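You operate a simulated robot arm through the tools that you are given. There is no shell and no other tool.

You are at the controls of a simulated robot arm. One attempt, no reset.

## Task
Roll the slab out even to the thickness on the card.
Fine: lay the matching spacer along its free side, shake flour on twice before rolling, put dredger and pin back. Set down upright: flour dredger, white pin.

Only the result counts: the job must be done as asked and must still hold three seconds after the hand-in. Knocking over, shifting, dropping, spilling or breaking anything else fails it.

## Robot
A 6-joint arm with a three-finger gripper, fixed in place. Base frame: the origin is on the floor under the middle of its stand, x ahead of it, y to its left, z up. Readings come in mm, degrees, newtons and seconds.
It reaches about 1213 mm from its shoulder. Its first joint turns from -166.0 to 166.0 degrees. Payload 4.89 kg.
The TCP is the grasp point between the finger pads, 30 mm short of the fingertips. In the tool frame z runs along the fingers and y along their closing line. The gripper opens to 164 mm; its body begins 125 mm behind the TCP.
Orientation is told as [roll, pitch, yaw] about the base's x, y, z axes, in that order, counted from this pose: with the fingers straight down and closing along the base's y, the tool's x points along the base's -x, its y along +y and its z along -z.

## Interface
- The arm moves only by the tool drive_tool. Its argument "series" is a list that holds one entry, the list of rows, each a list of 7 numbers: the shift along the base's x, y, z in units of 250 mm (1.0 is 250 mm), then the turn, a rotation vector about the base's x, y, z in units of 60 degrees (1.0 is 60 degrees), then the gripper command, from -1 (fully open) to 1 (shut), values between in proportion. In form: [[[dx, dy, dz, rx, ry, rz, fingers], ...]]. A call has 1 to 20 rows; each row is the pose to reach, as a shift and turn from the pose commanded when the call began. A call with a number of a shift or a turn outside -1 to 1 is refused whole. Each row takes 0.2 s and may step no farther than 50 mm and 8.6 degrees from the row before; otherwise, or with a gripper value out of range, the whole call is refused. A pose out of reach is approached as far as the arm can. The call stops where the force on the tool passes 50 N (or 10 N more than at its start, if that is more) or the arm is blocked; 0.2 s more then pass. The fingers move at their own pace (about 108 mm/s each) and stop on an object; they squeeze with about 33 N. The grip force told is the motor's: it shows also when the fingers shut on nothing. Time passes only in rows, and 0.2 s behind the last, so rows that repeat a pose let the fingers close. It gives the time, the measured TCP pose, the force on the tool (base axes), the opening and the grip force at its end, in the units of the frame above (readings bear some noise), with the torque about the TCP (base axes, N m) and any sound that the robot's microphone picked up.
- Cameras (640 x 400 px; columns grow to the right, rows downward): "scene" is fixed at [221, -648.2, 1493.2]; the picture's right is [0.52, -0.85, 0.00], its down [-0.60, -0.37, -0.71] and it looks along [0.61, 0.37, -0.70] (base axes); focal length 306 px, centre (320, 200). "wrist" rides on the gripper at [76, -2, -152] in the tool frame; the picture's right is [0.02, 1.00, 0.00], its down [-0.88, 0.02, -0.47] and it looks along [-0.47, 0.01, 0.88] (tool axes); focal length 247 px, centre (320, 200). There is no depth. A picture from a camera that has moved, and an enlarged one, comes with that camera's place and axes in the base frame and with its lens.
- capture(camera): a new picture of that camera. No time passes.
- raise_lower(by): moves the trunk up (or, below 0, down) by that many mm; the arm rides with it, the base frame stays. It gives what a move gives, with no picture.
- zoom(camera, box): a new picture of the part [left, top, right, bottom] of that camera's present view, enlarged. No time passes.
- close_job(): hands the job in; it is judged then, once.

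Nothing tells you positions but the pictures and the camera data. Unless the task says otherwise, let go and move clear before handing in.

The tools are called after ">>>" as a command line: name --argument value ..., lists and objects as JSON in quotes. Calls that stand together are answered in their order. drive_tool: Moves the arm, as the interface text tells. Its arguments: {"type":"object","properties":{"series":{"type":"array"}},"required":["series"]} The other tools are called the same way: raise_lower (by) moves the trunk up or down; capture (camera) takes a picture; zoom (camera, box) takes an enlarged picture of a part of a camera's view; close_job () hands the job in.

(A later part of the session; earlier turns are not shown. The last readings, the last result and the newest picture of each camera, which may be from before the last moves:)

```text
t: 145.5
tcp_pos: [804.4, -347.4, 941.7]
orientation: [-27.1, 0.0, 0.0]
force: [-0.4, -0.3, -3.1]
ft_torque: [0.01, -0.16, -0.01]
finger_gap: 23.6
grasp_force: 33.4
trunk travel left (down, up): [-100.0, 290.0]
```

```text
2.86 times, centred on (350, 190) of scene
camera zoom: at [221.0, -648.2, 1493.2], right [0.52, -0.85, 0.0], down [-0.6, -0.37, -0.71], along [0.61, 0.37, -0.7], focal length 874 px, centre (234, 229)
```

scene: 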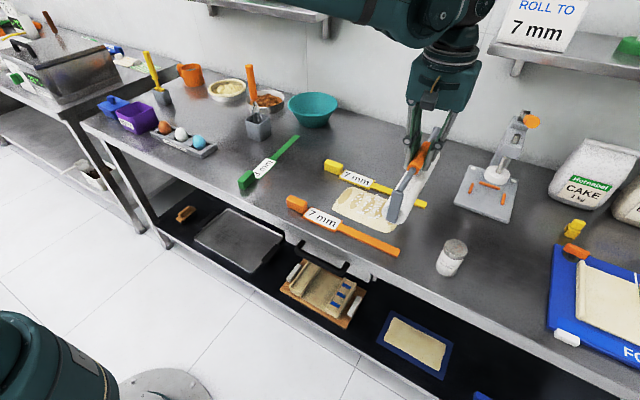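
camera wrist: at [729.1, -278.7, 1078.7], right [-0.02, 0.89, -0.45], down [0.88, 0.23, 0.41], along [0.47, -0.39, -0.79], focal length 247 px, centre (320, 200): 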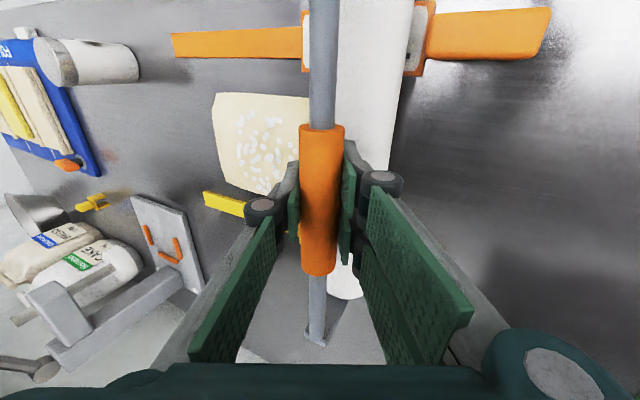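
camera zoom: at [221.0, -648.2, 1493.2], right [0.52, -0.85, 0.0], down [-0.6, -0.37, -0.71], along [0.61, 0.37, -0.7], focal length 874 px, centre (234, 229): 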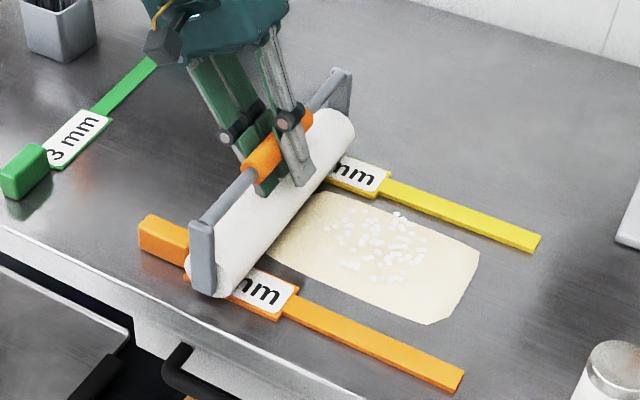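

Light contact begins. I'll add a little pressure while starting the stroke, then run it all the way to −y.

>>> drive_tool --series '[[[0, -0.02, 0, 0, 0, 0, 1], [0, -0.03, -0.004, 0, 0, 0, 1], [0, -0.06, -0.006, 0, 0, 0, 1], [0, -0.09, -0.006, 0, 0, 0, 1], [0, -0.12, -0.006, 0, 0, 0, 1], [0, -0.15, -0.006, 0, 0, 0, 1], [0, -0.18, -0.006, 0, 0, 0, 1], [0, -0.21, -0.006, 0, 0, 0, 1], [0, -0.24, -0.006, 0, 0, 0, 1], [0, -0.27, -0.006, 0, 0, 0, 1], [0, -0.3, -0.006, 0, 0, 0, 1]]]'

>>> drive_tool --series '[[[0, -0.034, 0, 0, 0, 0, 1], [0, -0.068, 0, 0, 0, 0, 1], [0, -0.102, 0, 0, 0, 0, 1], [0, -0.136, 0, 0, 0, 0, 1], [0, -0.17, 0, 0, 0, 0, 1], [0, -0.204, 0, 0, 0, 0, 1], [0, -0.238, 0, 0, 0, 0, 1], [0, -0.272, 0, 0, 0, 0, 1], [0, -0.306, 0, 0, 0, 0, 1]]]'

>>> drive_tool --series '[[[0, -0.034, 0, 0, 0, 0, 1], [0, -0.068, 0, 0, 0, 0, 1], [0, -0.102, 0, 0, 0, 0, 1], [0, -0.136, 0, 0, 0, 0, 1], [0, -0.17, 0, 0, 0, 0, 1], [0, -0.204, 0, 0, 0, 0, 1], [0, -0.238, 0, 0, 0, 0, 1]]]'

>>> capture --camera "wrist"

>>> zoom --camera "scene" --box '[290, 130, 450, 270]'

```text
t: 147.9
tcp_pos: [804.6, -421.5, 942.0]
orientation: [-27.1, 0.0, 0.0]
force: [-0.2, 13.2, 42.0]
ft_torque: [0.83, -0.08, 0.1]
finger_gap: 23.8
grasp_force: 33.1
trunk travel left (down, up): [-100.0, 290.0]
```

```text
t: 149.9
tcp_pos: [804.8, -498.7, 940.9]
orientation: [-27.2, -0.1, 0.0]
force: [-0.8, 7.9, 27.1]
ft_torque: [0.46, -0.11, -0.06]
finger_gap: 23.7
grasp_force: 32.7
trunk travel left (down, up): [-100.0, 290.0]
```

```text
t: 151.5
tcp_pos: [805.4, -558.8, 942.1]
orientation: [-27.1, 0.1, 0.1]
force: [1.1, 8.9, 25.8]
ft_torque: [0.62, -0.02, 0.02]
finger_gap: 23.6
grasp_force: 32.7
trunk travel left (down, up): [-100.0, 290.0]
```

```text
taken
camera wrist: at [728.8, -490.0, 1078.5], right [-0.02, 0.89, -0.46], down [0.88, 0.23, 0.41], along [0.47, -0.39, -0.79], focal length 247 px, centre (320, 200)
```

wrist: 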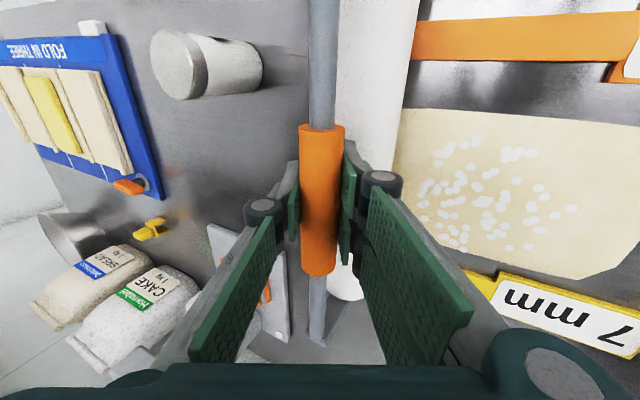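

```text
2.86 times, centred on (370, 200) of scene
camera zoom: at [221.0, -648.2, 1493.2], right [0.52, -0.85, 0.0], down [-0.6, -0.37, -0.71], along [0.61, 0.37, -0.7], focal length 874 px, centre (177, 200)
```

zoom: 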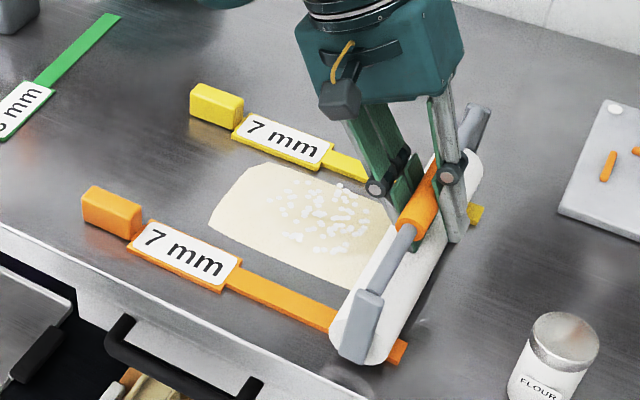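

Steady 30–47 N bearing on bars and dough along the stroke, so the dough is at bar height. I'll do one last finishing stroke with pressure right from the +y end.

>>> drive_tool --series '[[[0, 0, 0.06, 0, 0, 0, 1], [0, 0.06, 0.12, 0, 0, 0, 1], [0, 0.2, 0.12, 0, 0, 0, 1], [0, 0.36, 0.12, 0, 0, 0, 1], [0, 0.52, 0.12, 0, 0, 0, 1], [0, 0.68, 0.12, 0, 0, 0, 1], [0, 0.82, 0.12, 0, 0, 0, 1], [0, 0.85, 0.12, 0, 0, 0, 1], [0, 0.85, 0.07, 0, 0, 0, 1], [0, 0.85, 0.03, 0, 0, 0, 1], [0, 0.85, 0.012, 0, 0, 0, 1], [0, 0.85, 0.004, 0, 0, 0, 1], [0, 0.85, 0.002, 0, 0, 0, 1]]]'

>>> drive_tool --series '[[[0, 0, -0.002, 0, 0, 0, 1], [0, 0, -0.004, 0, 0, 0, 1]]]'

>>> zoom --camera "scene" --box '[270, 120, 430, 260]'

```text
t: 154.3
tcp_pos: [805.8, -344.9, 941.0]
orientation: [-27.1, 0.0, 0.2]
force: [10.3, 1.6, 21.7]
ft_torque: [0.03, 0.12, -0.04]
finger_gap: 23.8
grasp_force: 32.9
trunk travel left (down, up): [-100.0, 290.0]
```

```text
t: 154.9
tcp_pos: [806.0, -345.4, 943.5]
orientation: [-27.1, 0.0, 0.1]
force: [9.6, 3.3, 38.3]
ft_torque: [0.07, 0.06, -0.01]
finger_gap: 23.7
grasp_force: 32.5
trunk travel left (down, up): [-100.0, 290.0]
```

```text
2.86 times, centred on (350, 190) of scene
camera zoom: at [221.0, -648.2, 1493.2], right [0.52, -0.85, 0.0], down [-0.6, -0.37, -0.71], along [0.61, 0.37, -0.7], focal length 874 px, centre (234, 229)
```

zoom: 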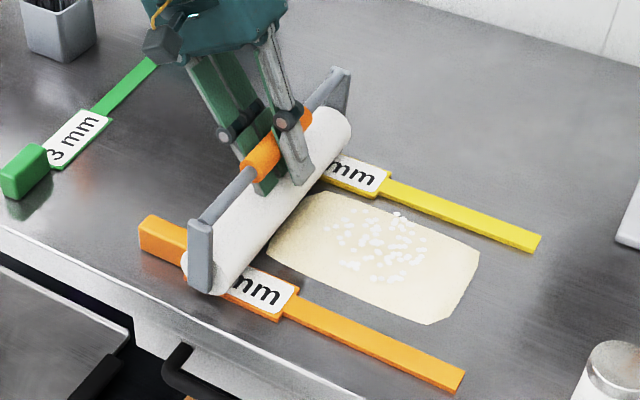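

>>> drive_tool --series '[[[0, -0.02, 0.001, 0, 0, 0, 1], [0, -0.05, 0.001, 0, 0, 0, 1], [0, -0.08, 0.001, 0, 0, 0, 1], [0, -0.11, 0.001, 0, 0, 0, 1], [0, -0.14, 0.001, 0, 0, 0, 1], [0, -0.17, 0.001, 0, 0, 0, 1], [0, -0.2, 0.001, 0, 0, 0, 1], [0, -0.23, 0.001, 0, 0, 0, 1], [0, -0.26, 0.001, 0, 0, 0, 1], [0, -0.29, 0.001, 0, 0, 0, 1], [0, -0.32, 0.001, 0, 0, 0, 1]]]'

>>> drive_tool --series '[[[0, -0.034, 0, 0, 0, 0, 1], [0, -0.068, 0, 0, 0, 0, 1], [0, -0.102, 0, 0, 0, 0, 1], [0, -0.136, 0, 0, 0, 0, 1], [0, -0.17, 0, 0, 0, 0, 1], [0, -0.204, 0, 0, 0, 0, 1], [0, -0.238, 0, 0, 0, 0, 1], [0, -0.272, 0, 0, 0, 0, 1], [0, -0.306, 0, 0, 0, 0, 1]]]'

>>> drive_tool --series '[[[0, -0.034, 0, 0, 0, 0, 1], [0, -0.068, 0, 0, 0, 0, 1], [0, -0.102, 0, 0, 0, 0, 1], [0, -0.136, 0, 0, 0, 0, 1], [0, -0.17, 0, 0, 0, 0, 1], [0, -0.204, 0, 0, 0, 0, 1], [0, -0.238, 0, 0, 0, 0, 1]]]'

>>> capture --camera "wrist"

>>> zoom --camera "scene" --box '[290, 130, 450, 270]'

```text
t: 155.5
tcp_pos: [804.2, -354.2, 942.9]
orientation: [-27.1, 0.0, 0.0]
force: [-5.6, 7.5, 33.4]
ft_torque: [0.59, -0.09, 0.0]
finger_gap: 23.9
grasp_force: 32.9
trunk travel left (down, up): [-100.0, 290.0]
stopped in row 2: the force on the tool passed its limit at 53 N (the readings are from after the stop); the commanded pose is now the measured one
```

```text
t: 157.5
tcp_pos: [807.1, -432.2, 940.0]
orientation: [-27.0, 0.1, 0.0]
force: [1.3, 2.6, 7.2]
ft_torque: [0.31, 0.19, -0.08]
finger_gap: 24.4
grasp_force: 33.1
trunk travel left (down, up): [-100.0, 290.0]
```

```text
t: 159.1
tcp_pos: [806.0, -490.7, 941.2]
orientation: [-27.1, -0.1, 0.0]
force: [1.7, 5.1, 15.6]
ft_torque: [0.63, 0.29, 0.01]
finger_gap: 24.2
grasp_force: 32.7
trunk travel left (down, up): [-100.0, 290.0]
```

```text
taken
camera wrist: at [729.8, -423.2, 1076.4], right [-0.02, 0.89, -0.45], down [0.88, 0.23, 0.41], along [0.47, -0.39, -0.79], focal length 247 px, centre (320, 200)
```

wrist: 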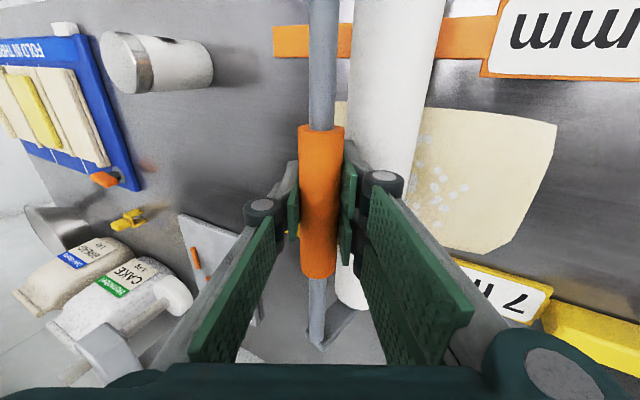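

```text
2.86 times, centred on (370, 200) of scene
camera zoom: at [221.0, -648.2, 1493.2], right [0.52, -0.85, 0.0], down [-0.6, -0.37, -0.71], along [0.61, 0.37, -0.7], focal length 874 px, centre (177, 200)
```

zoom: 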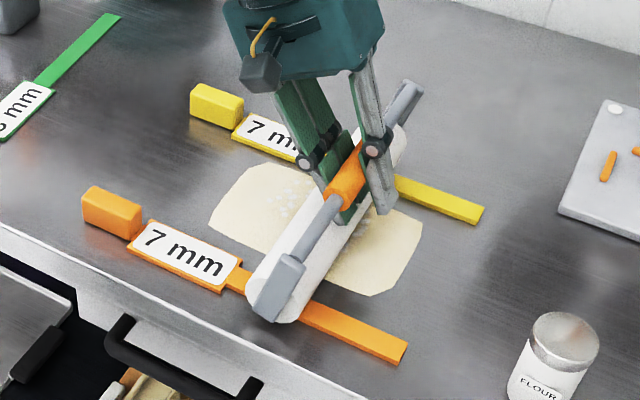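

The stroke briefly met the force limit but continued; the pin now trails a little more. Finishing the stroke off the −y end.

>>> drive_tool --series '[[[0, -0.034, 0, 0, 0, 0, 1], [0, -0.068, 0, 0, 0, 0, 1], [0, -0.102, 0, 0, 0, 0, 1], [0, -0.136, 0, 0, 0, 0, 1], [0, -0.17, 0, 0, 0, 0, 1], [0, -0.204, 0, 0, 0, 0, 1], [0, -0.238, 0, 0, 0, 0, 1], [0, -0.272, 0, 0, 0, 0, 1], [0, -0.31, 0.02, 0, 0, 0, 1], [0, -0.36, 0.12, 0, 0, 0, 1], [0, -0.44, 0.2, 0, 0, 0, 1], [0, -0.5, 0.2, 0, 0, 0, 1]]]'

>>> capture --camera "wrist"

>>> zoom --camera "scene" --box '[310, 160, 420, 250]'

>>> capture --camera "scene"

```text
t: 161.7
tcp_pos: [806.1, -616.5, 992.6]
orientation: [-26.9, 0.2, 0.2]
force: [0.6, 0.9, -4.3]
ft_torque: [-0.21, 0.01, 0.04]
finger_gap: 24.0
grasp_force: 33.0
trunk travel left (down, up): [-100.0, 290.0]
```

```text
taken
camera wrist: at [729.5, -548.7, 1128.6], right [-0.02, 0.89, -0.45], down [0.88, 0.23, 0.41], along [0.47, -0.39, -0.79], focal length 247 px, centre (320, 200)
```

wrist: 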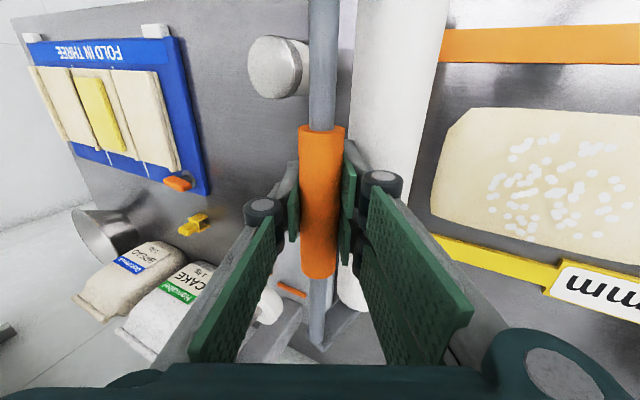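

```text
4.44 times, centred on (365, 205) of scene
camera zoom: at [221.0, -648.2, 1493.2], right [0.52, -0.85, 0.0], down [-0.6, -0.37, -0.71], along [0.61, 0.37, -0.7], focal length 1360 px, centre (120, 178)
```

zoom: 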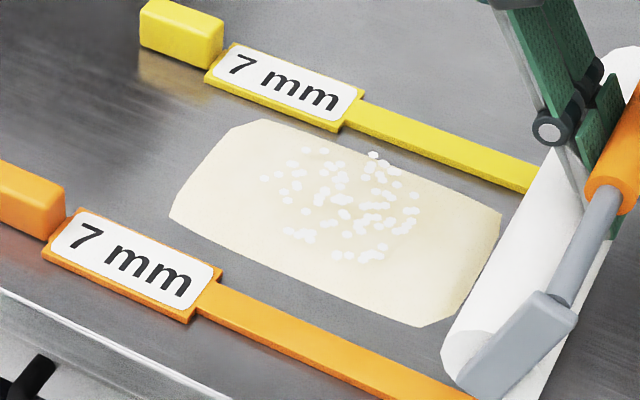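

```text
taken
```

scene: 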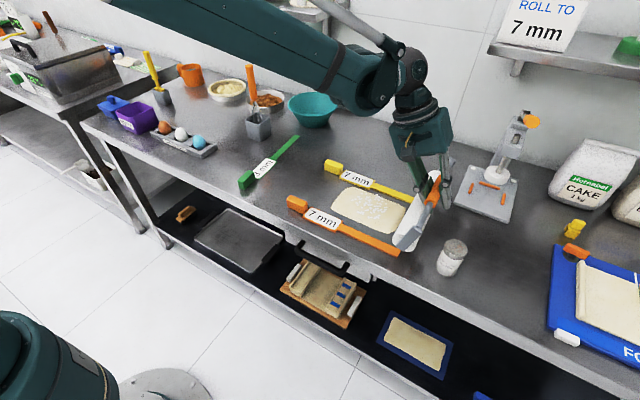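

The sheet now looks flat and uniform, with no ovals left. Now the pin must go back upright. It trails ~45° in the grip, so I'll move to the clear steel (y≈−634), bring the gripper vertical with the roller just above the counter, and ease the squeeze so it swings down.

>>> drive_tool --series '[[[0, -0.02, 0, 0.08, 0, 0, 1], [0, -0.04, 0, 0.18, 0, 0, 1], [0, -0.06, 0, 0.28, 0, 0, 1], [0, -0.07, 0, 0.38, 0, 0, 1], [0, -0.07, 0, 0.45, 0, 0, 1], [0, -0.07, -0.06, 0.45, 0, 0, 1], [0, -0.07, -0.12, 0.45, 0, 0, 1], [0, -0.07, -0.18, 0.45, 0, 0, 1], [0, -0.07, -0.19, 0.45, 0, 0, 1]]]'

>>> capture --camera "wrist"

>>> zoom --camera "scene" --box '[330, 130, 490, 290]'

```text
t: 163.7
tcp_pos: [806.5, -634.1, 942.1]
orientation: [0.0, 0.0, 0.1]
force: [0.2, -0.5, -4.9]
ft_torque: [-0.29, -0.01, 0.0]
finger_gap: 23.5
grasp_force: 33.2
trunk travel left (down, up): [-100.0, 290.0]
```

```text
taken
camera wrist: at [729.8, -635.3, 1094.5], right [-0.02, 1.0, 0.0], down [0.88, 0.02, 0.47], along [0.47, 0.01, -0.88], focal length 247 px, centre (320, 200)
```

wrist: 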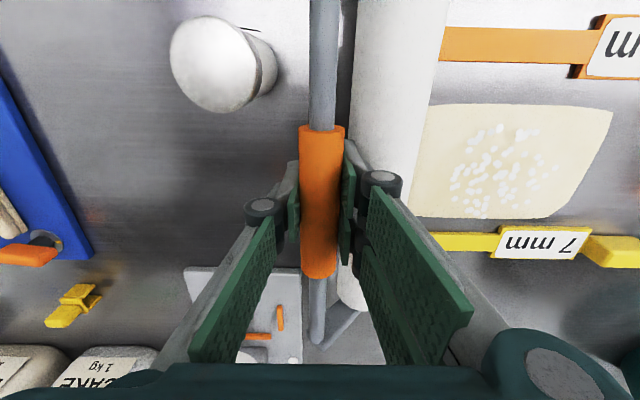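

```text
2.50 times, centred on (410, 210) of scene
camera zoom: at [221.0, -648.2, 1493.2], right [0.52, -0.85, 0.0], down [-0.6, -0.37, -0.71], along [0.61, 0.37, -0.7], focal length 765 px, centre (95, 175)
```

zoom: 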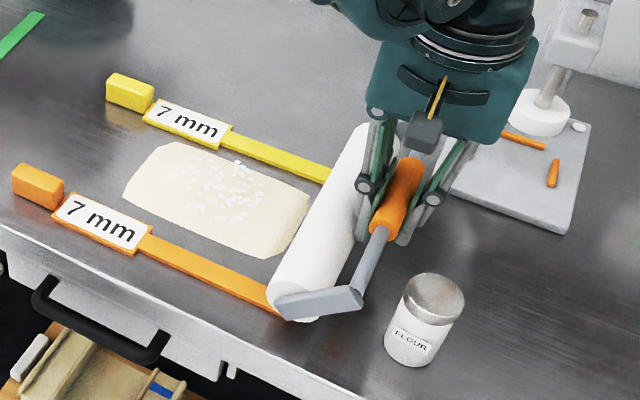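

Now easing the squeeze in steps, watching torque for the swing.

>>> drive_tool --series '[[[0, 0, 0, 0, 0, 0, 0.74], [0, 0, 0, 0, 0, 0, 0.725]]]'

>>> drive_tool --series '[[[0, 0, 0, 0, 0, 0, 0.718], [0, 0, 0, 0, 0, 0, 0.718]]]'

>>> drive_tool --series '[[[0, 0, 0, 0, 0, 0, 0.714], [0, 0, 0, 0, 0, 0, 0.714]]]'

```text
t: 164.3
tcp_pos: [805.7, -633.8, 944.0]
orientation: [0.2, -0.1, 0.1]
force: [-0.3, -0.5, 4.0]
ft_torque: [-0.08, 0.09, 0.09]
finger_gap: 24.2
grasp_force: 33.6
trunk travel left (down, up): [-100.0, 290.0]
```

```text
t: 164.9
tcp_pos: [805.3, -634.3, 942.6]
orientation: [0.1, 0.0, 0.1]
force: [-0.6, -2.0, 8.9]
ft_torque: [-0.04, 0.03, 0.13]
finger_gap: 24.1
grasp_force: 32.6
trunk travel left (down, up): [-100.0, 290.0]
```

```text
t: 165.5
tcp_pos: [805.4, -634.5, 943.8]
orientation: [0.1, 0.0, 0.1]
force: [0.6, -0.9, 9.7]
ft_torque: [-0.03, -0.01, 0.11]
finger_gap: 24.3
grasp_force: 32.9
trunk travel left (down, up): [-100.0, 290.0]
```

>>> capture --camera "wrist"

>>> zoom --camera "scene" --box '[330, 130, 490, 290]'

```text
taken
camera wrist: at [729.5, -635.0, 1095.3], right [-0.02, 1.0, 0.0], down [0.88, 0.02, 0.47], along [0.47, 0.01, -0.88], focal length 247 px, centre (320, 200)
```

wrist: 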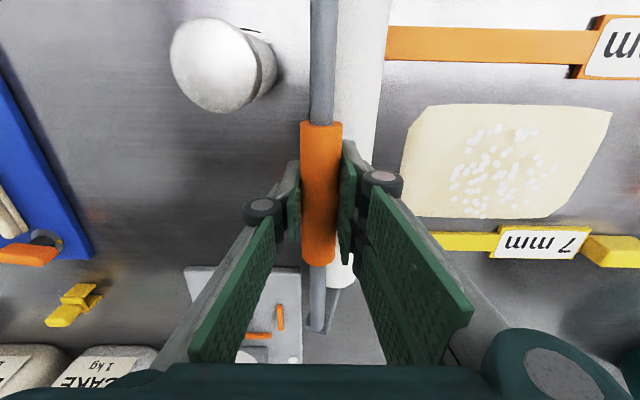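

```text
2.50 times, centred on (410, 210) of scene
camera zoom: at [221.0, -648.2, 1493.2], right [0.52, -0.85, 0.0], down [-0.6, -0.37, -0.71], along [0.61, 0.37, -0.7], focal length 765 px, centre (95, 175)
```

zoom: 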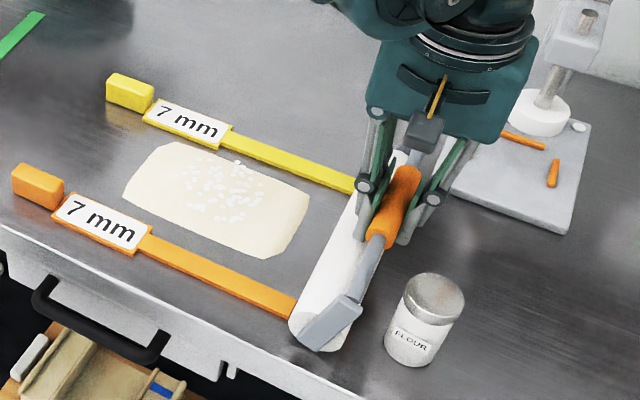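

The pin swung to ~25° and something is carrying ~14 N. I'll raise 8 mm and see if it frees up and swings further.

>>> drive_tool --series '[[[0, 0, 0.016, 0, 0, 0, 1], [0, 0, 0.032, 0, 0, 0, 1], [0, 0, 0.032, 0, 0, 0, 1]]]'

>>> capture --camera "wrist"

>>> zoom --camera "scene" --box '[380, 170, 460, 270]'

```text
t: 166.3
tcp_pos: [805.1, -634.2, 950.8]
orientation: [0.1, -0.1, 0.0]
force: [0.2, 0.6, 0.3]
ft_torque: [-0.11, -0.02, 0.01]
finger_gap: 24.2
grasp_force: 33.3
trunk travel left (down, up): [-100.0, 290.0]
```

```text
taken
camera wrist: at [729.6, -635.2, 1103.3], right [-0.02, 1.0, 0.0], down [0.88, 0.02, 0.47], along [0.47, 0.01, -0.88], focal length 247 px, centre (320, 200)
```

wrist: 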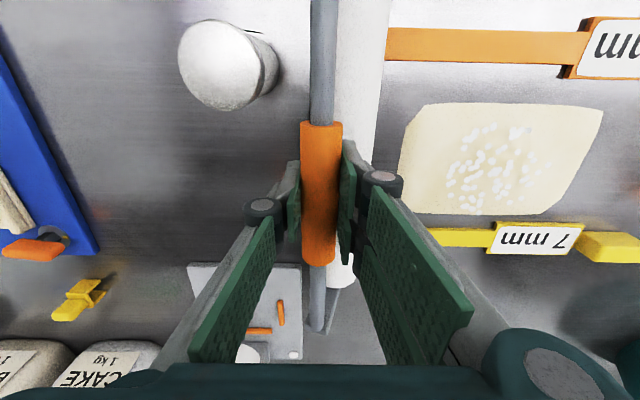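

```text
4.00 times, centred on (420, 220) of scene
camera zoom: at [221.0, -648.2, 1493.2], right [0.52, -0.85, 0.0], down [-0.6, -0.37, -0.71], along [0.61, 0.37, -0.7], focal length 1224 px, centre (-80, 120)
```

zoom: 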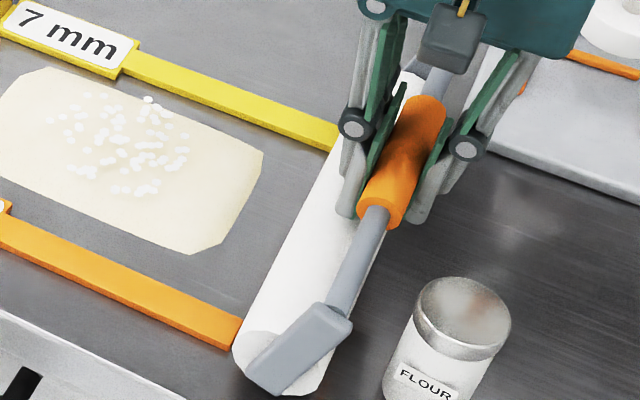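

>>> zoom --camera "wrist" --box '[270, 90, 370, 280]'

>>> drive_tool --series '[[[0, 0, 0.02, 0, 0, 0, 1], [0, 0, 0.04, 0, 0, 0, 1], [0, 0, 0.04, 0, 0, 0, 1], [0, 0, 0.04, 0, 0, 0, 1]]]'

```text
2.11 times, centred on (320, 185) of wrist
camera zoom: at [729.6, -635.2, 1103.3], right [-0.02, 1.0, 0.0], down [0.88, 0.02, 0.47], along [0.47, 0.01, -0.88], focal length 520 px, centre (320, 232)
```

zoom: 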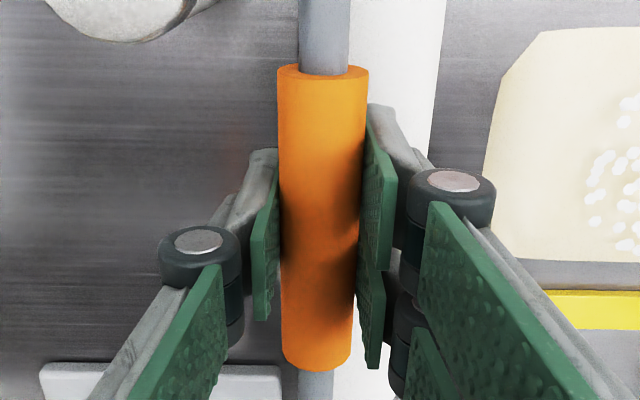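

```text
t: 167.3
tcp_pos: [804.7, -633.0, 960.5]
orientation: [0.1, -0.1, 0.1]
force: [-0.5, -0.9, -5.4]
ft_torque: [-0.12, 0.02, 0.04]
finger_gap: 24.2
grasp_force: 32.6
trunk travel left (down, up): [-100.0, 290.0]
```

Now free again at z≈960. I'll repeat the easing briefly here, with more room below for the swing.

>>> drive_tool --series '[[[0, 0, 0, 0, 0, 0, 0.74], [0, 0, 0, 0, 0, 0, 0.725], [0, 0, 0, 0, 0, 0, 1]]]'

>>> capture --camera "wrist"

>>> zoom --camera "scene" --box '[380, 170, 460, 270]'

```text
t: 168.1
tcp_pos: [804.8, -633.8, 960.6]
orientation: [0.1, 0.1, 0.2]
force: [-0.6, 0.1, -5.4]
ft_torque: [-0.1, 0.0, -0.01]
finger_gap: 24.1
grasp_force: 33.2
trunk travel left (down, up): [-100.0, 290.0]
```

```text
taken
camera wrist: at [729.7, -635.0, 1113.2], right [-0.02, 1.0, 0.0], down [0.88, 0.02, 0.47], along [0.47, 0.01, -0.88], focal length 247 px, centre (320, 200)
```

wrist: 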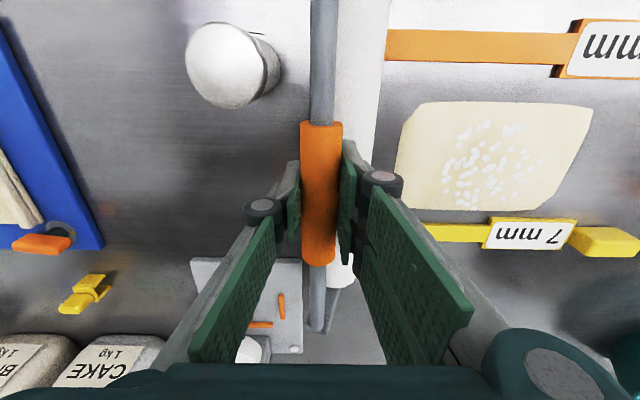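

```text
4.00 times, centred on (420, 220) of scene
camera zoom: at [221.0, -648.2, 1493.2], right [0.52, -0.85, 0.0], down [-0.6, -0.37, -0.71], along [0.61, 0.37, -0.7], focal length 1224 px, centre (-80, 120)
```

zoom: 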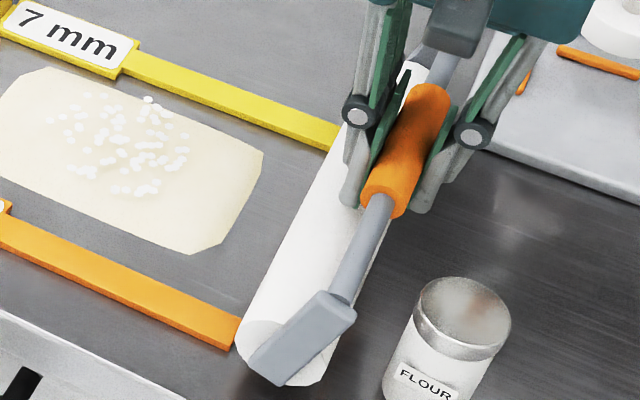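

The pin is ~15–25° off in the grip. As before I'll rotate the gripper (−20°) so that the pin itself hangs upright, and check.

>>> drive_tool --series '[[[0, 0.01, 0.03, -0.1, 0, 0, 1], [0, 0.02, 0.06, -0.2, 0, 0, 1], [0, 0.02, 0.06, -0.3, 0, 0, 1], [0, 0.02, 0.06, -0.34, 0, 0, 1], [0, 0.02, 0.06, -0.34, 0, 0, 1]]]'

>>> zoom --camera "scene" --box '[380, 170, 460, 270]'

>>> capture --camera "wrist"

```text
t: 169.3
tcp_pos: [806.2, -628.3, 975.4]
orientation: [-20.4, 0.0, 0.1]
force: [-0.1, -0.7, -5.4]
ft_torque: [0.04, 0.0, 0.01]
finger_gap: 24.2
grasp_force: 33.1
trunk travel left (down, up): [-100.0, 290.0]
```

```text
4.00 times, centred on (420, 220) of scene
camera zoom: at [221.0, -648.2, 1493.2], right [0.52, -0.85, 0.0], down [-0.6, -0.37, -0.71], along [0.61, 0.37, -0.7], focal length 1224 px, centre (-80, 120)
```

zoom: 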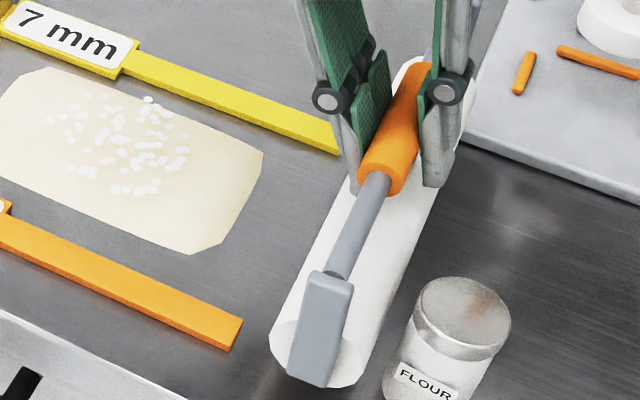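

```text
taken
camera wrist: at [730.3, -576.5, 1119.2], right [-0.02, 0.94, -0.35], down [0.88, 0.18, 0.44], along [0.47, -0.3, -0.83], focal length 247 px, centre (320, 200)
```

wrist: 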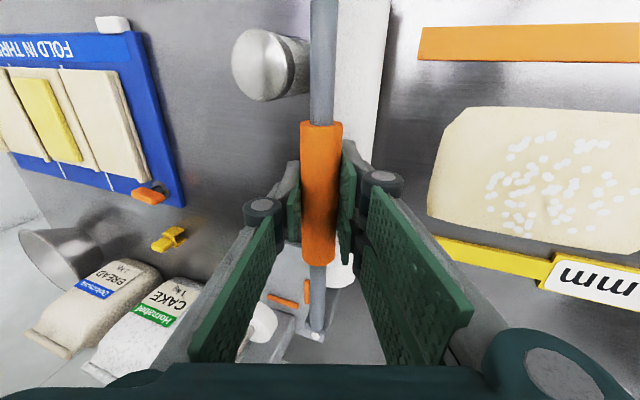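

Slightly over-rotated; −16° should make the pin vertical. I'll correct that, lift over the dredger, and carry the pin back above its original spot, staying a bit short in x to clear the press lever.

>>> drive_tool --series '[[[0, 0, 0.12, 0.04, 0, 0, 1], [0, 0, 0.26, 0.075, 0, 0, 1], [-0.01, -0.05, 0.3, 0.075, 0, 0, 1], [-0.024, -0.15, 0.3, 0.075, 0, 0, 1], [-0.024, -0.27, 0.3, 0.075, 0, 0, 1], [-0.024, -0.39, 0.3, 0.075, 0, 0, 1], [-0.024, -0.51, 0.3, 0.075, 0, 0, 1], [-0.024, -0.62, 0.3, 0.075, 0, 0, 1], [-0.024, -0.68, 0.3, 0.075, 0, 0, 1], [-0.024, -0.68, 0.3, 0.075, 0, 0, 1]]]'

>>> capture --camera "wrist"

>>> zoom --camera "scene" --box '[420, 110, 580, 310]'

```text
t: 171.5
tcp_pos: [801.0, -799.3, 1049.5]
orientation: [-15.7, 0.1, 0.1]
force: [-0.3, -0.7, -4.9]
ft_torque: [0.03, 0.0, 0.02]
finger_gap: 24.5
grasp_force: 33.1
trunk travel left (down, up): [-100.0, 290.0]
```

```text
taken
camera wrist: at [725.4, -758.6, 1197.0], right [-0.02, 0.96, -0.27], down [0.88, 0.15, 0.45], along [0.47, -0.23, -0.85], focal length 247 px, centre (320, 200)
```

wrist: 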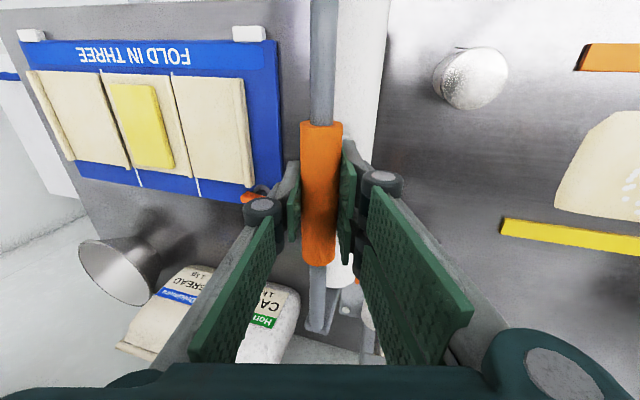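

```text
2.00 times, centred on (500, 210) of scene
camera zoom: at [221.0, -648.2, 1493.2], right [0.52, -0.85, 0.0], down [-0.6, -0.37, -0.71], along [0.61, 0.37, -0.7], focal length 612 px, centre (-40, 180)
```

zoom: 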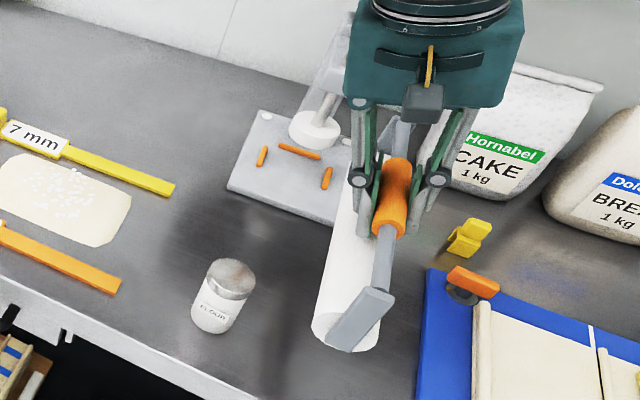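

The pin is upright above its old place. Lowering to ~15 mm above the counter, then I'll shift the last +26 mm in x at low height.

>>> drive_tool --series '[[[0, 0, -0.08, 0, 0, 0, 1], [0, 0, -0.18, 0, 0, 0, 1], [0, 0, -0.28, 0, 0, 0, 1], [0, 0, -0.36, 0, 0, 0, 1], [0, 0, -0.38, 0, 0, 0, 1], [0.05, 0, -0.38, 0, 0, 0, 1], [0.104, 0, -0.38, 0, 0, 0, 1], [0.104, 0, -0.38, 0, 0, 0, 1]]]'

>>> capture --camera "wrist"

>>> zoom --camera "scene" --box '[420, 110, 580, 310]'

```text
t: 173.3
tcp_pos: [826.2, -800.0, 954.6]
orientation: [-15.8, 0.1, 0.1]
force: [-0.8, 0.6, -5.4]
ft_torque: [-0.03, 0.02, 0.0]
finger_gap: 24.4
grasp_force: 33.2
trunk travel left (down, up): [-100.0, 290.0]
```

```text
taken
camera wrist: at [750.7, -759.0, 1102.5], right [-0.02, 0.96, -0.27], down [0.88, 0.15, 0.45], along [0.47, -0.23, -0.85], focal length 247 px, centre (320, 200)
```

wrist: 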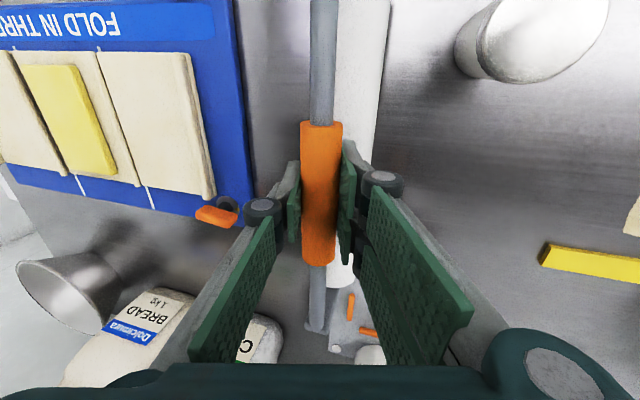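

```text
2.00 times, centred on (500, 210) of scene
camera zoom: at [221.0, -648.2, 1493.2], right [0.52, -0.85, 0.0], down [-0.6, -0.37, -0.71], along [0.61, 0.37, -0.7], focal length 612 px, centre (-40, 180)
```

zoom: 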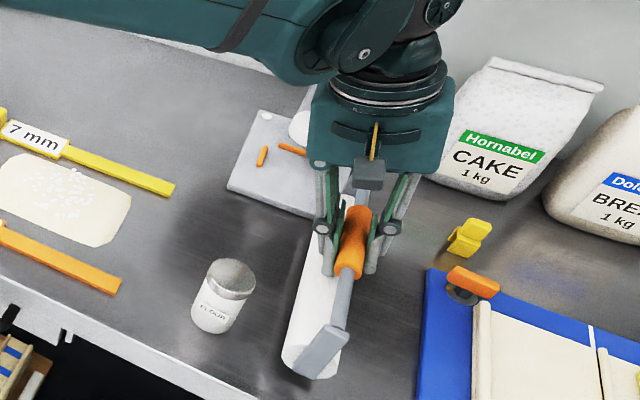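

The pin is right over its original footprint and upright. Lowering onto the counter.

>>> drive_tool --series '[[[0, 0, -0.03, 0, 0, 0, 1], [0, 0, -0.05, 0, 0, 0, 1], [0, 0, -0.06, 0, 0, 0, 1], [0, 0, -0.066, 0, 0, 0, 1], [0, 0, -0.066, 0, 0, 0, 1]]]'

```text
t: 174.4
tcp_pos: [826.4, -798.4, 943.3]
orientation: [-16.0, -0.1, 0.2]
force: [0.3, 0.6, 30.5]
ft_torque: [0.07, 0.5, -0.14]
finger_gap: 24.0
grasp_force: 33.6
trunk travel left (down, up): [-100.0, 290.0]
stopped in row 5: the force on the tool passed its limit at 53 N (the readings are from after the stop); the commanded pose is now the measured one
```

Contact came a bit earlier (handle slid in the grip). I'll back off a couple of millimetres and inspect.

>>> drive_tool --series '[[[0, 0, 0.004, 0, 0, 0, 1], [0, 0, 0.007, 0, 0, 0, 1], [0, 0, 0.007, 0, 0, 0, 1]]]'

>>> zoom --camera "scene" --box '[450, 190, 540, 310]'

>>> capture --camera "wrist"

```text
t: 175.2
tcp_pos: [826.2, -799.1, 942.4]
orientation: [-15.8, 0.1, 0.0]
force: [-4.3, 3.5, 18.4]
ft_torque: [0.1, 0.07, -0.01]
finger_gap: 24.0
grasp_force: 32.9
trunk travel left (down, up): [-100.0, 290.0]
```

```text
3.33 times, centred on (495, 250) of scene
camera zoom: at [221.0, -648.2, 1493.2], right [0.52, -0.85, 0.0], down [-0.6, -0.37, -0.71], along [0.61, 0.37, -0.7], focal length 1020 px, centre (-263, 33)
```

zoom: 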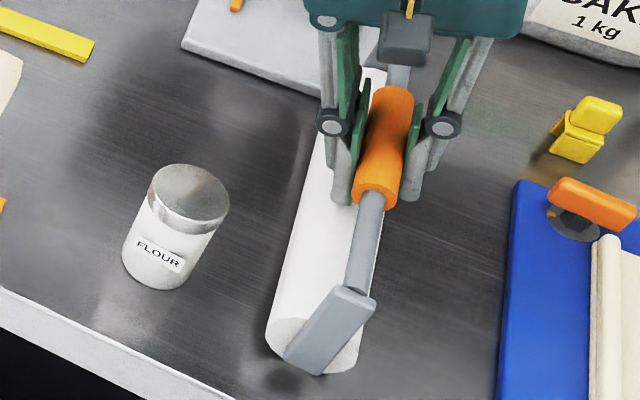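

```text
taken
camera wrist: at [749.9, -758.1, 1090.5], right [-0.02, 0.96, -0.27], down [0.88, 0.15, 0.45], along [0.47, -0.23, -0.85], focal length 247 px, centre (320, 200)
```

wrist: 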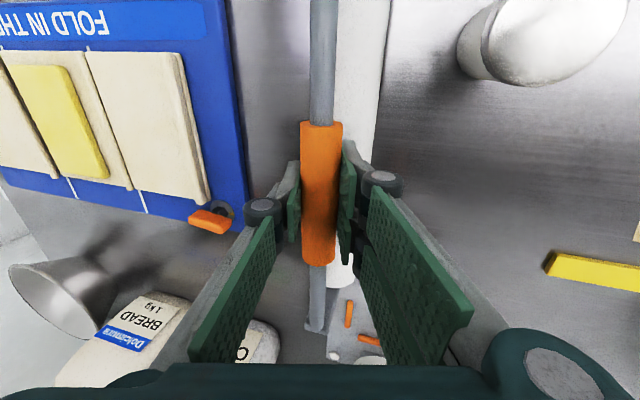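

The pin leans about 4° (foot toward +y). I'll lift a hair, correct the gripper by −4°, and set it down again gently.

>>> drive_tool --series '[[[0, 0, 0.012, 0, 0, 0, 1], [0, 0, 0.02, -0.03, 0, 0, 1], [0, 0, 0.02, -0.067, 0, 0, 1], [0, 0, 0.012, -0.067, 0, 0, 1], [0, 0, 0.009, -0.067, 0, 0, 1], [0, 0, 0.007, -0.067, 0, 0, 1], [0, 0, 0.007, -0.067, 0, 0, 1]]]'

>>> zoom --camera "scene" --box '[450, 190, 540, 310]'

```text
t: 176.8
tcp_pos: [826.4, -797.8, 944.6]
orientation: [-19.9, 0.0, 0.1]
force: [0.6, -0.7, -4.2]
ft_torque: [0.02, -0.12, -0.04]
finger_gap: 24.0
grasp_force: 32.9
trunk travel left (down, up): [-100.0, 290.0]
```

```text
3.33 times, centred on (495, 250) of scene
camera zoom: at [221.0, -648.2, 1493.2], right [0.52, -0.85, 0.0], down [-0.6, -0.37, -0.71], along [0.61, 0.37, -0.7], focal length 1020 px, centre (-263, 33)
```

zoom: 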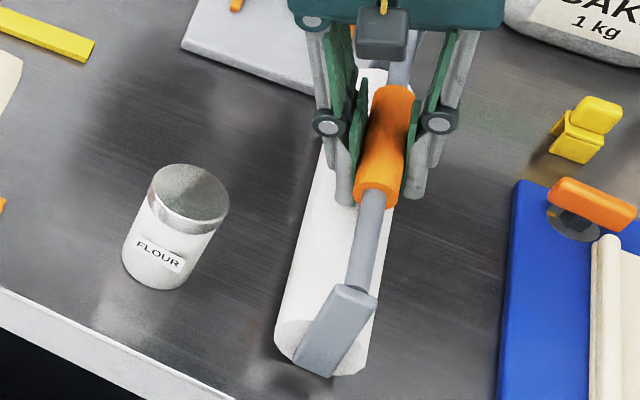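

Now within a degree or two of upright. Lowering the last millimetre, then opening slightly to a loose cage.

>>> drive_tool --series '[[[0, 0, -0.003, 0, 0, 0, 1], [0, 0, -0.005, 0, 0, 0, 1], [0, 0, -0.005, 0, 0, 0, 1]]]'

```text
t: 177.6
tcp_pos: [825.8, -798.2, 944.6]
orientation: [-20.0, 0.0, 0.0]
force: [4.3, -1.2, 15.3]
ft_torque: [0.07, 0.04, 0.04]
finger_gap: 24.2
grasp_force: 32.5
trunk travel left (down, up): [-100.0, 290.0]
```

>>> drive_tool --series '[[[0, 0, 0.003, 0, 0, 0, 1], [0, 0, 0.003, 0, 0, 0, 0.68], [0, 0, 0.003, 0, 0, 0, 0.66], [0, 0, 0.003, 0, 0, 0, 0.66]]]'

>>> capture --camera "wrist"

>>> zoom --camera "scene" --box '[450, 190, 540, 310]'

```text
t: 178.6
tcp_pos: [826.1, -799.3, 944.2]
orientation: [-19.9, 0.0, 0.1]
force: [-0.6, -0.5, -0.4]
ft_torque: [0.02, 0.0, 0.0]
finger_gap: 28.0
grasp_force: 0.3
trunk travel left (down, up): [-100.0, 290.0]
```

```text
taken
camera wrist: at [750.5, -748.5, 1087.1], right [-0.02, 0.94, -0.34], down [0.88, 0.18, 0.44], along [0.47, -0.29, -0.83], focal length 247 px, centre (320, 200)
```

wrist: 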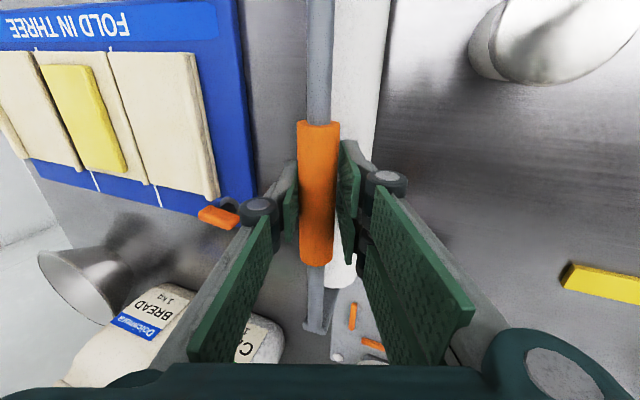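

```text
3.33 times, centred on (495, 250) of scene
camera zoom: at [221.0, -648.2, 1493.2], right [0.52, -0.85, 0.0], down [-0.6, -0.37, -0.71], along [0.61, 0.37, -0.7], focal length 1020 px, centre (-263, 33)
```

zoom: 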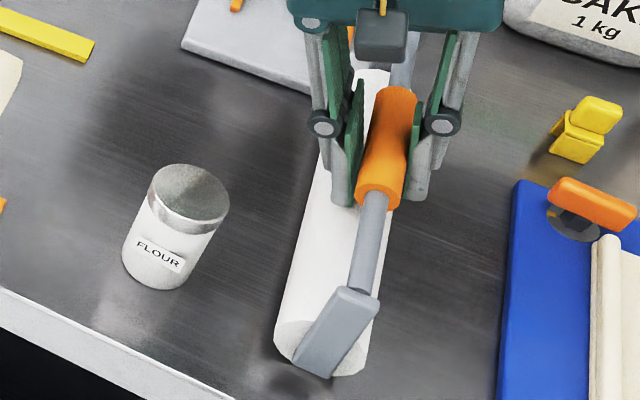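

The pin stands in the loose cage, touching the −y pad slightly. Keeping it caged, I'll rotate the gripper back to vertical around the handle, as I did before.

>>> drive_tool --series '[[[0, 0, 0, 0.06, 0, 0, 0.65], [0, 0, 0, 0.12, 0, 0, 0.64], [0, 0, 0, 0.19, 0, 0, 0.64], [0, 0, 0, 0.26, 0, 0, 0.64], [0, 0, 0, 0.333, 0, 0, 0.64], [0, 0, 0, 0.333, 0, 0, 0.64]]]'

>>> capture --camera "wrist"

>>> zoom --camera "scene" --box '[450, 190, 540, 310]'

```text
t: 180.0
tcp_pos: [825.6, -799.4, 943.3]
orientation: [0.1, -0.1, 0.1]
force: [0.2, 0.4, -0.5]
ft_torque: [-0.02, 0.03, 0.0]
finger_gap: 29.6
grasp_force: 0.0
trunk travel left (down, up): [-100.0, 290.0]
```

```text
taken
camera wrist: at [750.4, -800.8, 1095.8], right [-0.02, 1.0, 0.0], down [0.88, 0.02, 0.47], along [0.47, 0.01, -0.88], focal length 247 px, centre (320, 200)
```

wrist: 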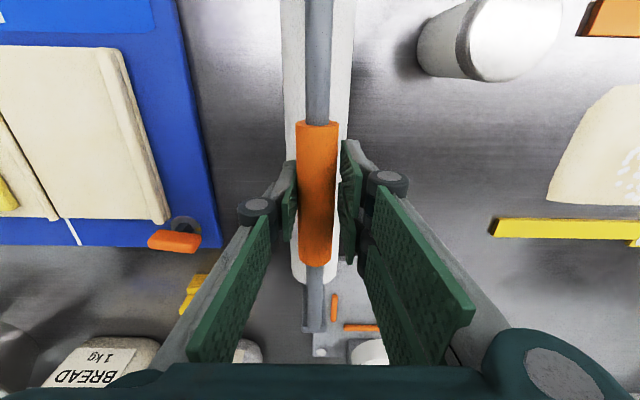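

```text
3.33 times, centred on (495, 250) of scene
camera zoom: at [221.0, -648.2, 1493.2], right [0.52, -0.85, 0.0], down [-0.6, -0.37, -0.71], along [0.61, 0.37, -0.7], focal length 1020 px, centre (-263, 33)
```

zoom: 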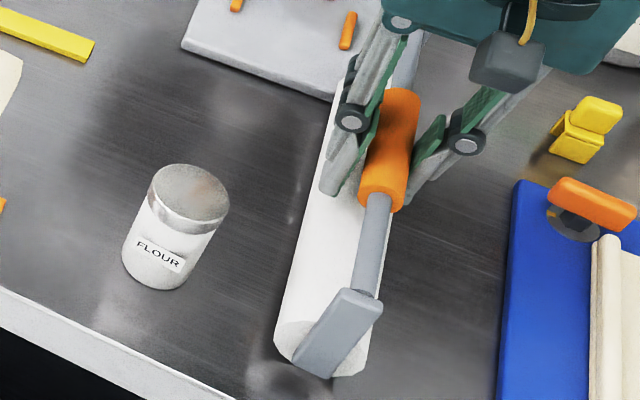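

The pin looks upright (handle directly above roller). I'll centre the cage on it (−2.5 mm) so nothing touches it, and see whether it stays put.

>>> drive_tool --series '[[[0, -0.01, 0, 0, 0, 0, 0.63], [0, -0.01, 0, 0, 0, 0, 0.62], [0, -0.01, 0, 0, 0, 0, 0.62], [0, -0.01, 0, 0, 0, 0, 0.62], [0, -0.01, 0, 0, 0, 0, 0.62]]]'

>>> zoom --camera "wrist" --box '[260, 0, 380, 340]'

>>> capture --camera "wrist"

```text
t: 181.2
tcp_pos: [826.5, -801.4, 943.6]
orientation: [0.0, 0.0, 0.1]
force: [0.1, 0.1, -0.8]
ft_torque: [0.01, 0.01, 0.01]
finger_gap: 31.3
grasp_force: 0.0
trunk travel left (down, up): [-100.0, 290.0]
```

```text
1.18 times, centred on (320, 170) of wrist
camera zoom: at [750.8, -803.4, 1096.2], right [-0.02, 1.0, 0.0], down [0.88, 0.02, 0.47], along [0.47, 0.01, -0.88], focal length 291 px, centre (320, 235)
```

zoom: 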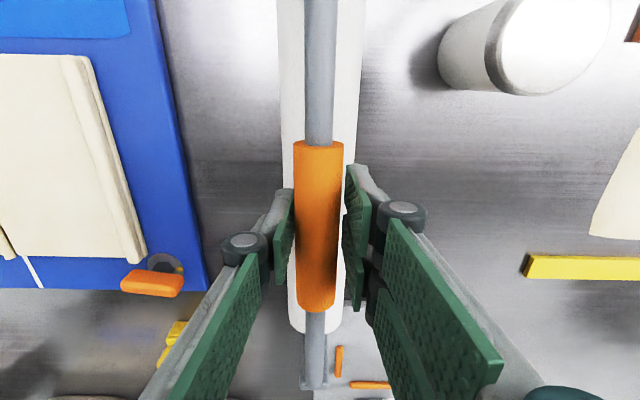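

```text
taken
camera wrist: at [750.8, -803.4, 1096.2], right [-0.02, 1.0, 0.0], down [0.88, 0.02, 0.47], along [0.47, 0.01, -0.88], focal length 247 px, centre (320, 200)
```

wrist: 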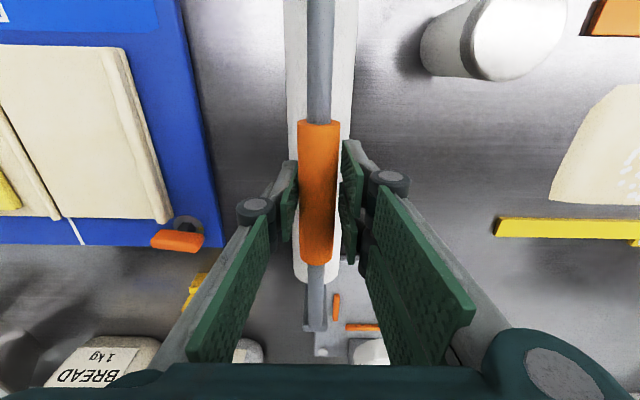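

The pin stands on its own, untouched. Opening wide now and rising straight up.

>>> drive_tool --series '[[[0, 0, 0, 0, 0, 0, 0.5], [0, 0, 0, 0, 0, 0, 0.3], [0, 0, 0, 0, 0, 0, 0.2], [0, 0, 0, 0, 0, 0, 0.2], [0, 0, 0.08, 0, 0, 0, 0.2], [0, 0, 0.18, 0, 0, 0, 0.2], [0, 0, 0.3, 0, 0, 0, 0.2], [0, 0, 0.45, 0, 0, 0, 0.2], [0, 0, 0.6, 0, 0, 0, 0.2]]]'

>>> capture --camera "wrist"

>>> zoom --camera "scene" --box '[400, 180, 560, 310]'

```text
t: 183.2
tcp_pos: [827.4, -803.0, 1091.6]
orientation: [0.1, 0.0, 0.1]
force: [1.3, -0.2, -0.8]
ft_torque: [0.05, 0.09, 0.0]
finger_gap: 65.5
grasp_force: 0.1
trunk travel left (down, up): [-100.0, 290.0]
```

```text
taken
camera wrist: at [751.4, -805.6, 1245.1], right [-0.02, 1.0, 0.0], down [0.88, 0.02, 0.47], along [0.47, 0.01, -0.88], focal length 247 px, centre (320, 200)
```

wrist: 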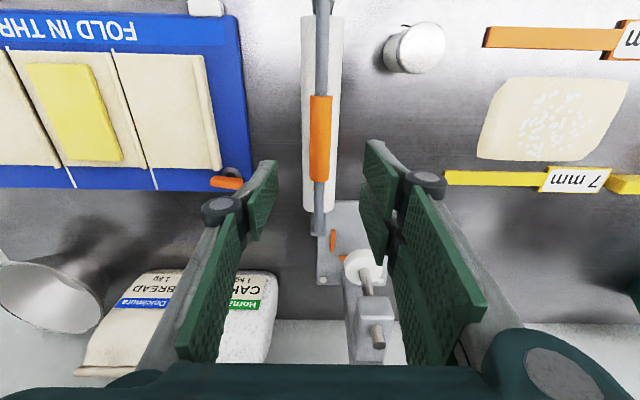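

```text
3.08 times, centred on (480, 245) of scene
camera zoom: at [221.0, -648.2, 1493.2], right [0.52, -0.85, 0.0], down [-0.6, -0.37, -0.71], along [0.61, 0.37, -0.7], focal length 942 px, centre (-172, 62)
```

zoom: 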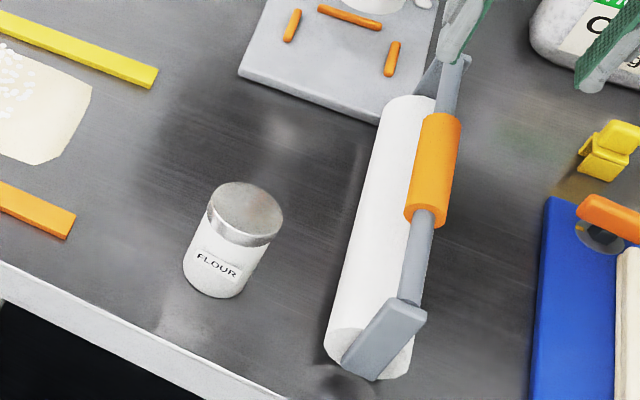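

Pin and dredger both stand upright in their places. Next I'll move clear and inspect the dough sheet and spacers closely before handing in.

>>> drive_tool --series '[[[-0.1, 0, 0.1, 0, 0, 0, 0], [-0.25, 0, 0.2, 0, 0, 0, 0], [-0.4, 0.02, 0.22, 0, 0, 0, 0], [-0.55, 0.1, 0.22, 0, 0, 0, 0], [-0.7, 0.22, 0.22, 0, 0, 0, 0], [-0.8, 0.38, 0.22, 0, 0, 0, 0], [-0.85, 0.54, 0.22, 0, 0, 0, 0], [-0.85, 0.72, 0.22, 0, 0, 0, 0], [-0.85, 0.9, 0.22, 0, 0, 0, 0], [-0.85, 1.0, 0.22, 0, 0, 0, 0]]]'

>>> drive_tool --series '[[[0, 0.15, -0.1, 0, 0, 0, 0], [0, 0.3, -0.25, 0, 0, 0, 0], [0, 0.42, -0.4, 0, 0, 0, 0], [0, 0.42, -0.55, 0, 0, 0, 0], [0, 0.42, -0.6, 0, 0, 0, 0]]]'

>>> capture --camera "wrist"

>>> capture --camera "scene"

```text
t: 185.4
tcp_pos: [615.8, -551.3, 1148.4]
orientation: [0.1, 0.0, 0.2]
force: [1.0, -1.2, 0.0]
ft_torque: [0.13, -0.01, 0.0]
finger_gap: 81.7
grasp_force: 0.0
trunk travel left (down, up): [-100.0, 290.0]
```

```text
refused: row 2 steps farther than a row can; nothing moved
```

```text
taken
camera wrist: at [540.0, -553.1, 1301.5], right [-0.02, 1.0, 0.0], down [0.88, 0.02, 0.47], along [0.47, 0.01, -0.88], focal length 247 px, centre (320, 200)
```

wrist: 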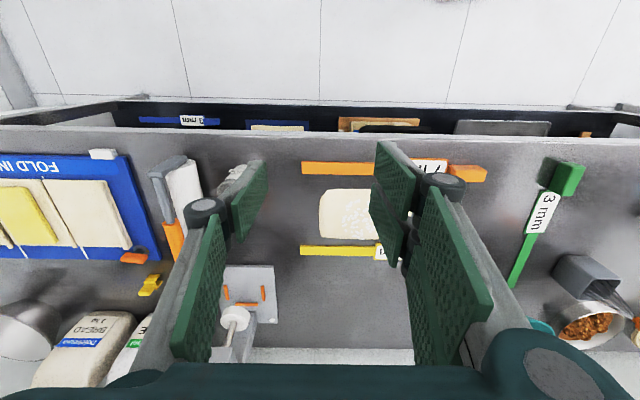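

```text
taken
```

scene: 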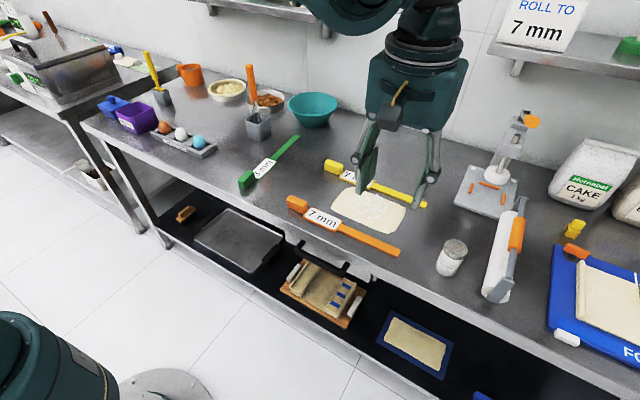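

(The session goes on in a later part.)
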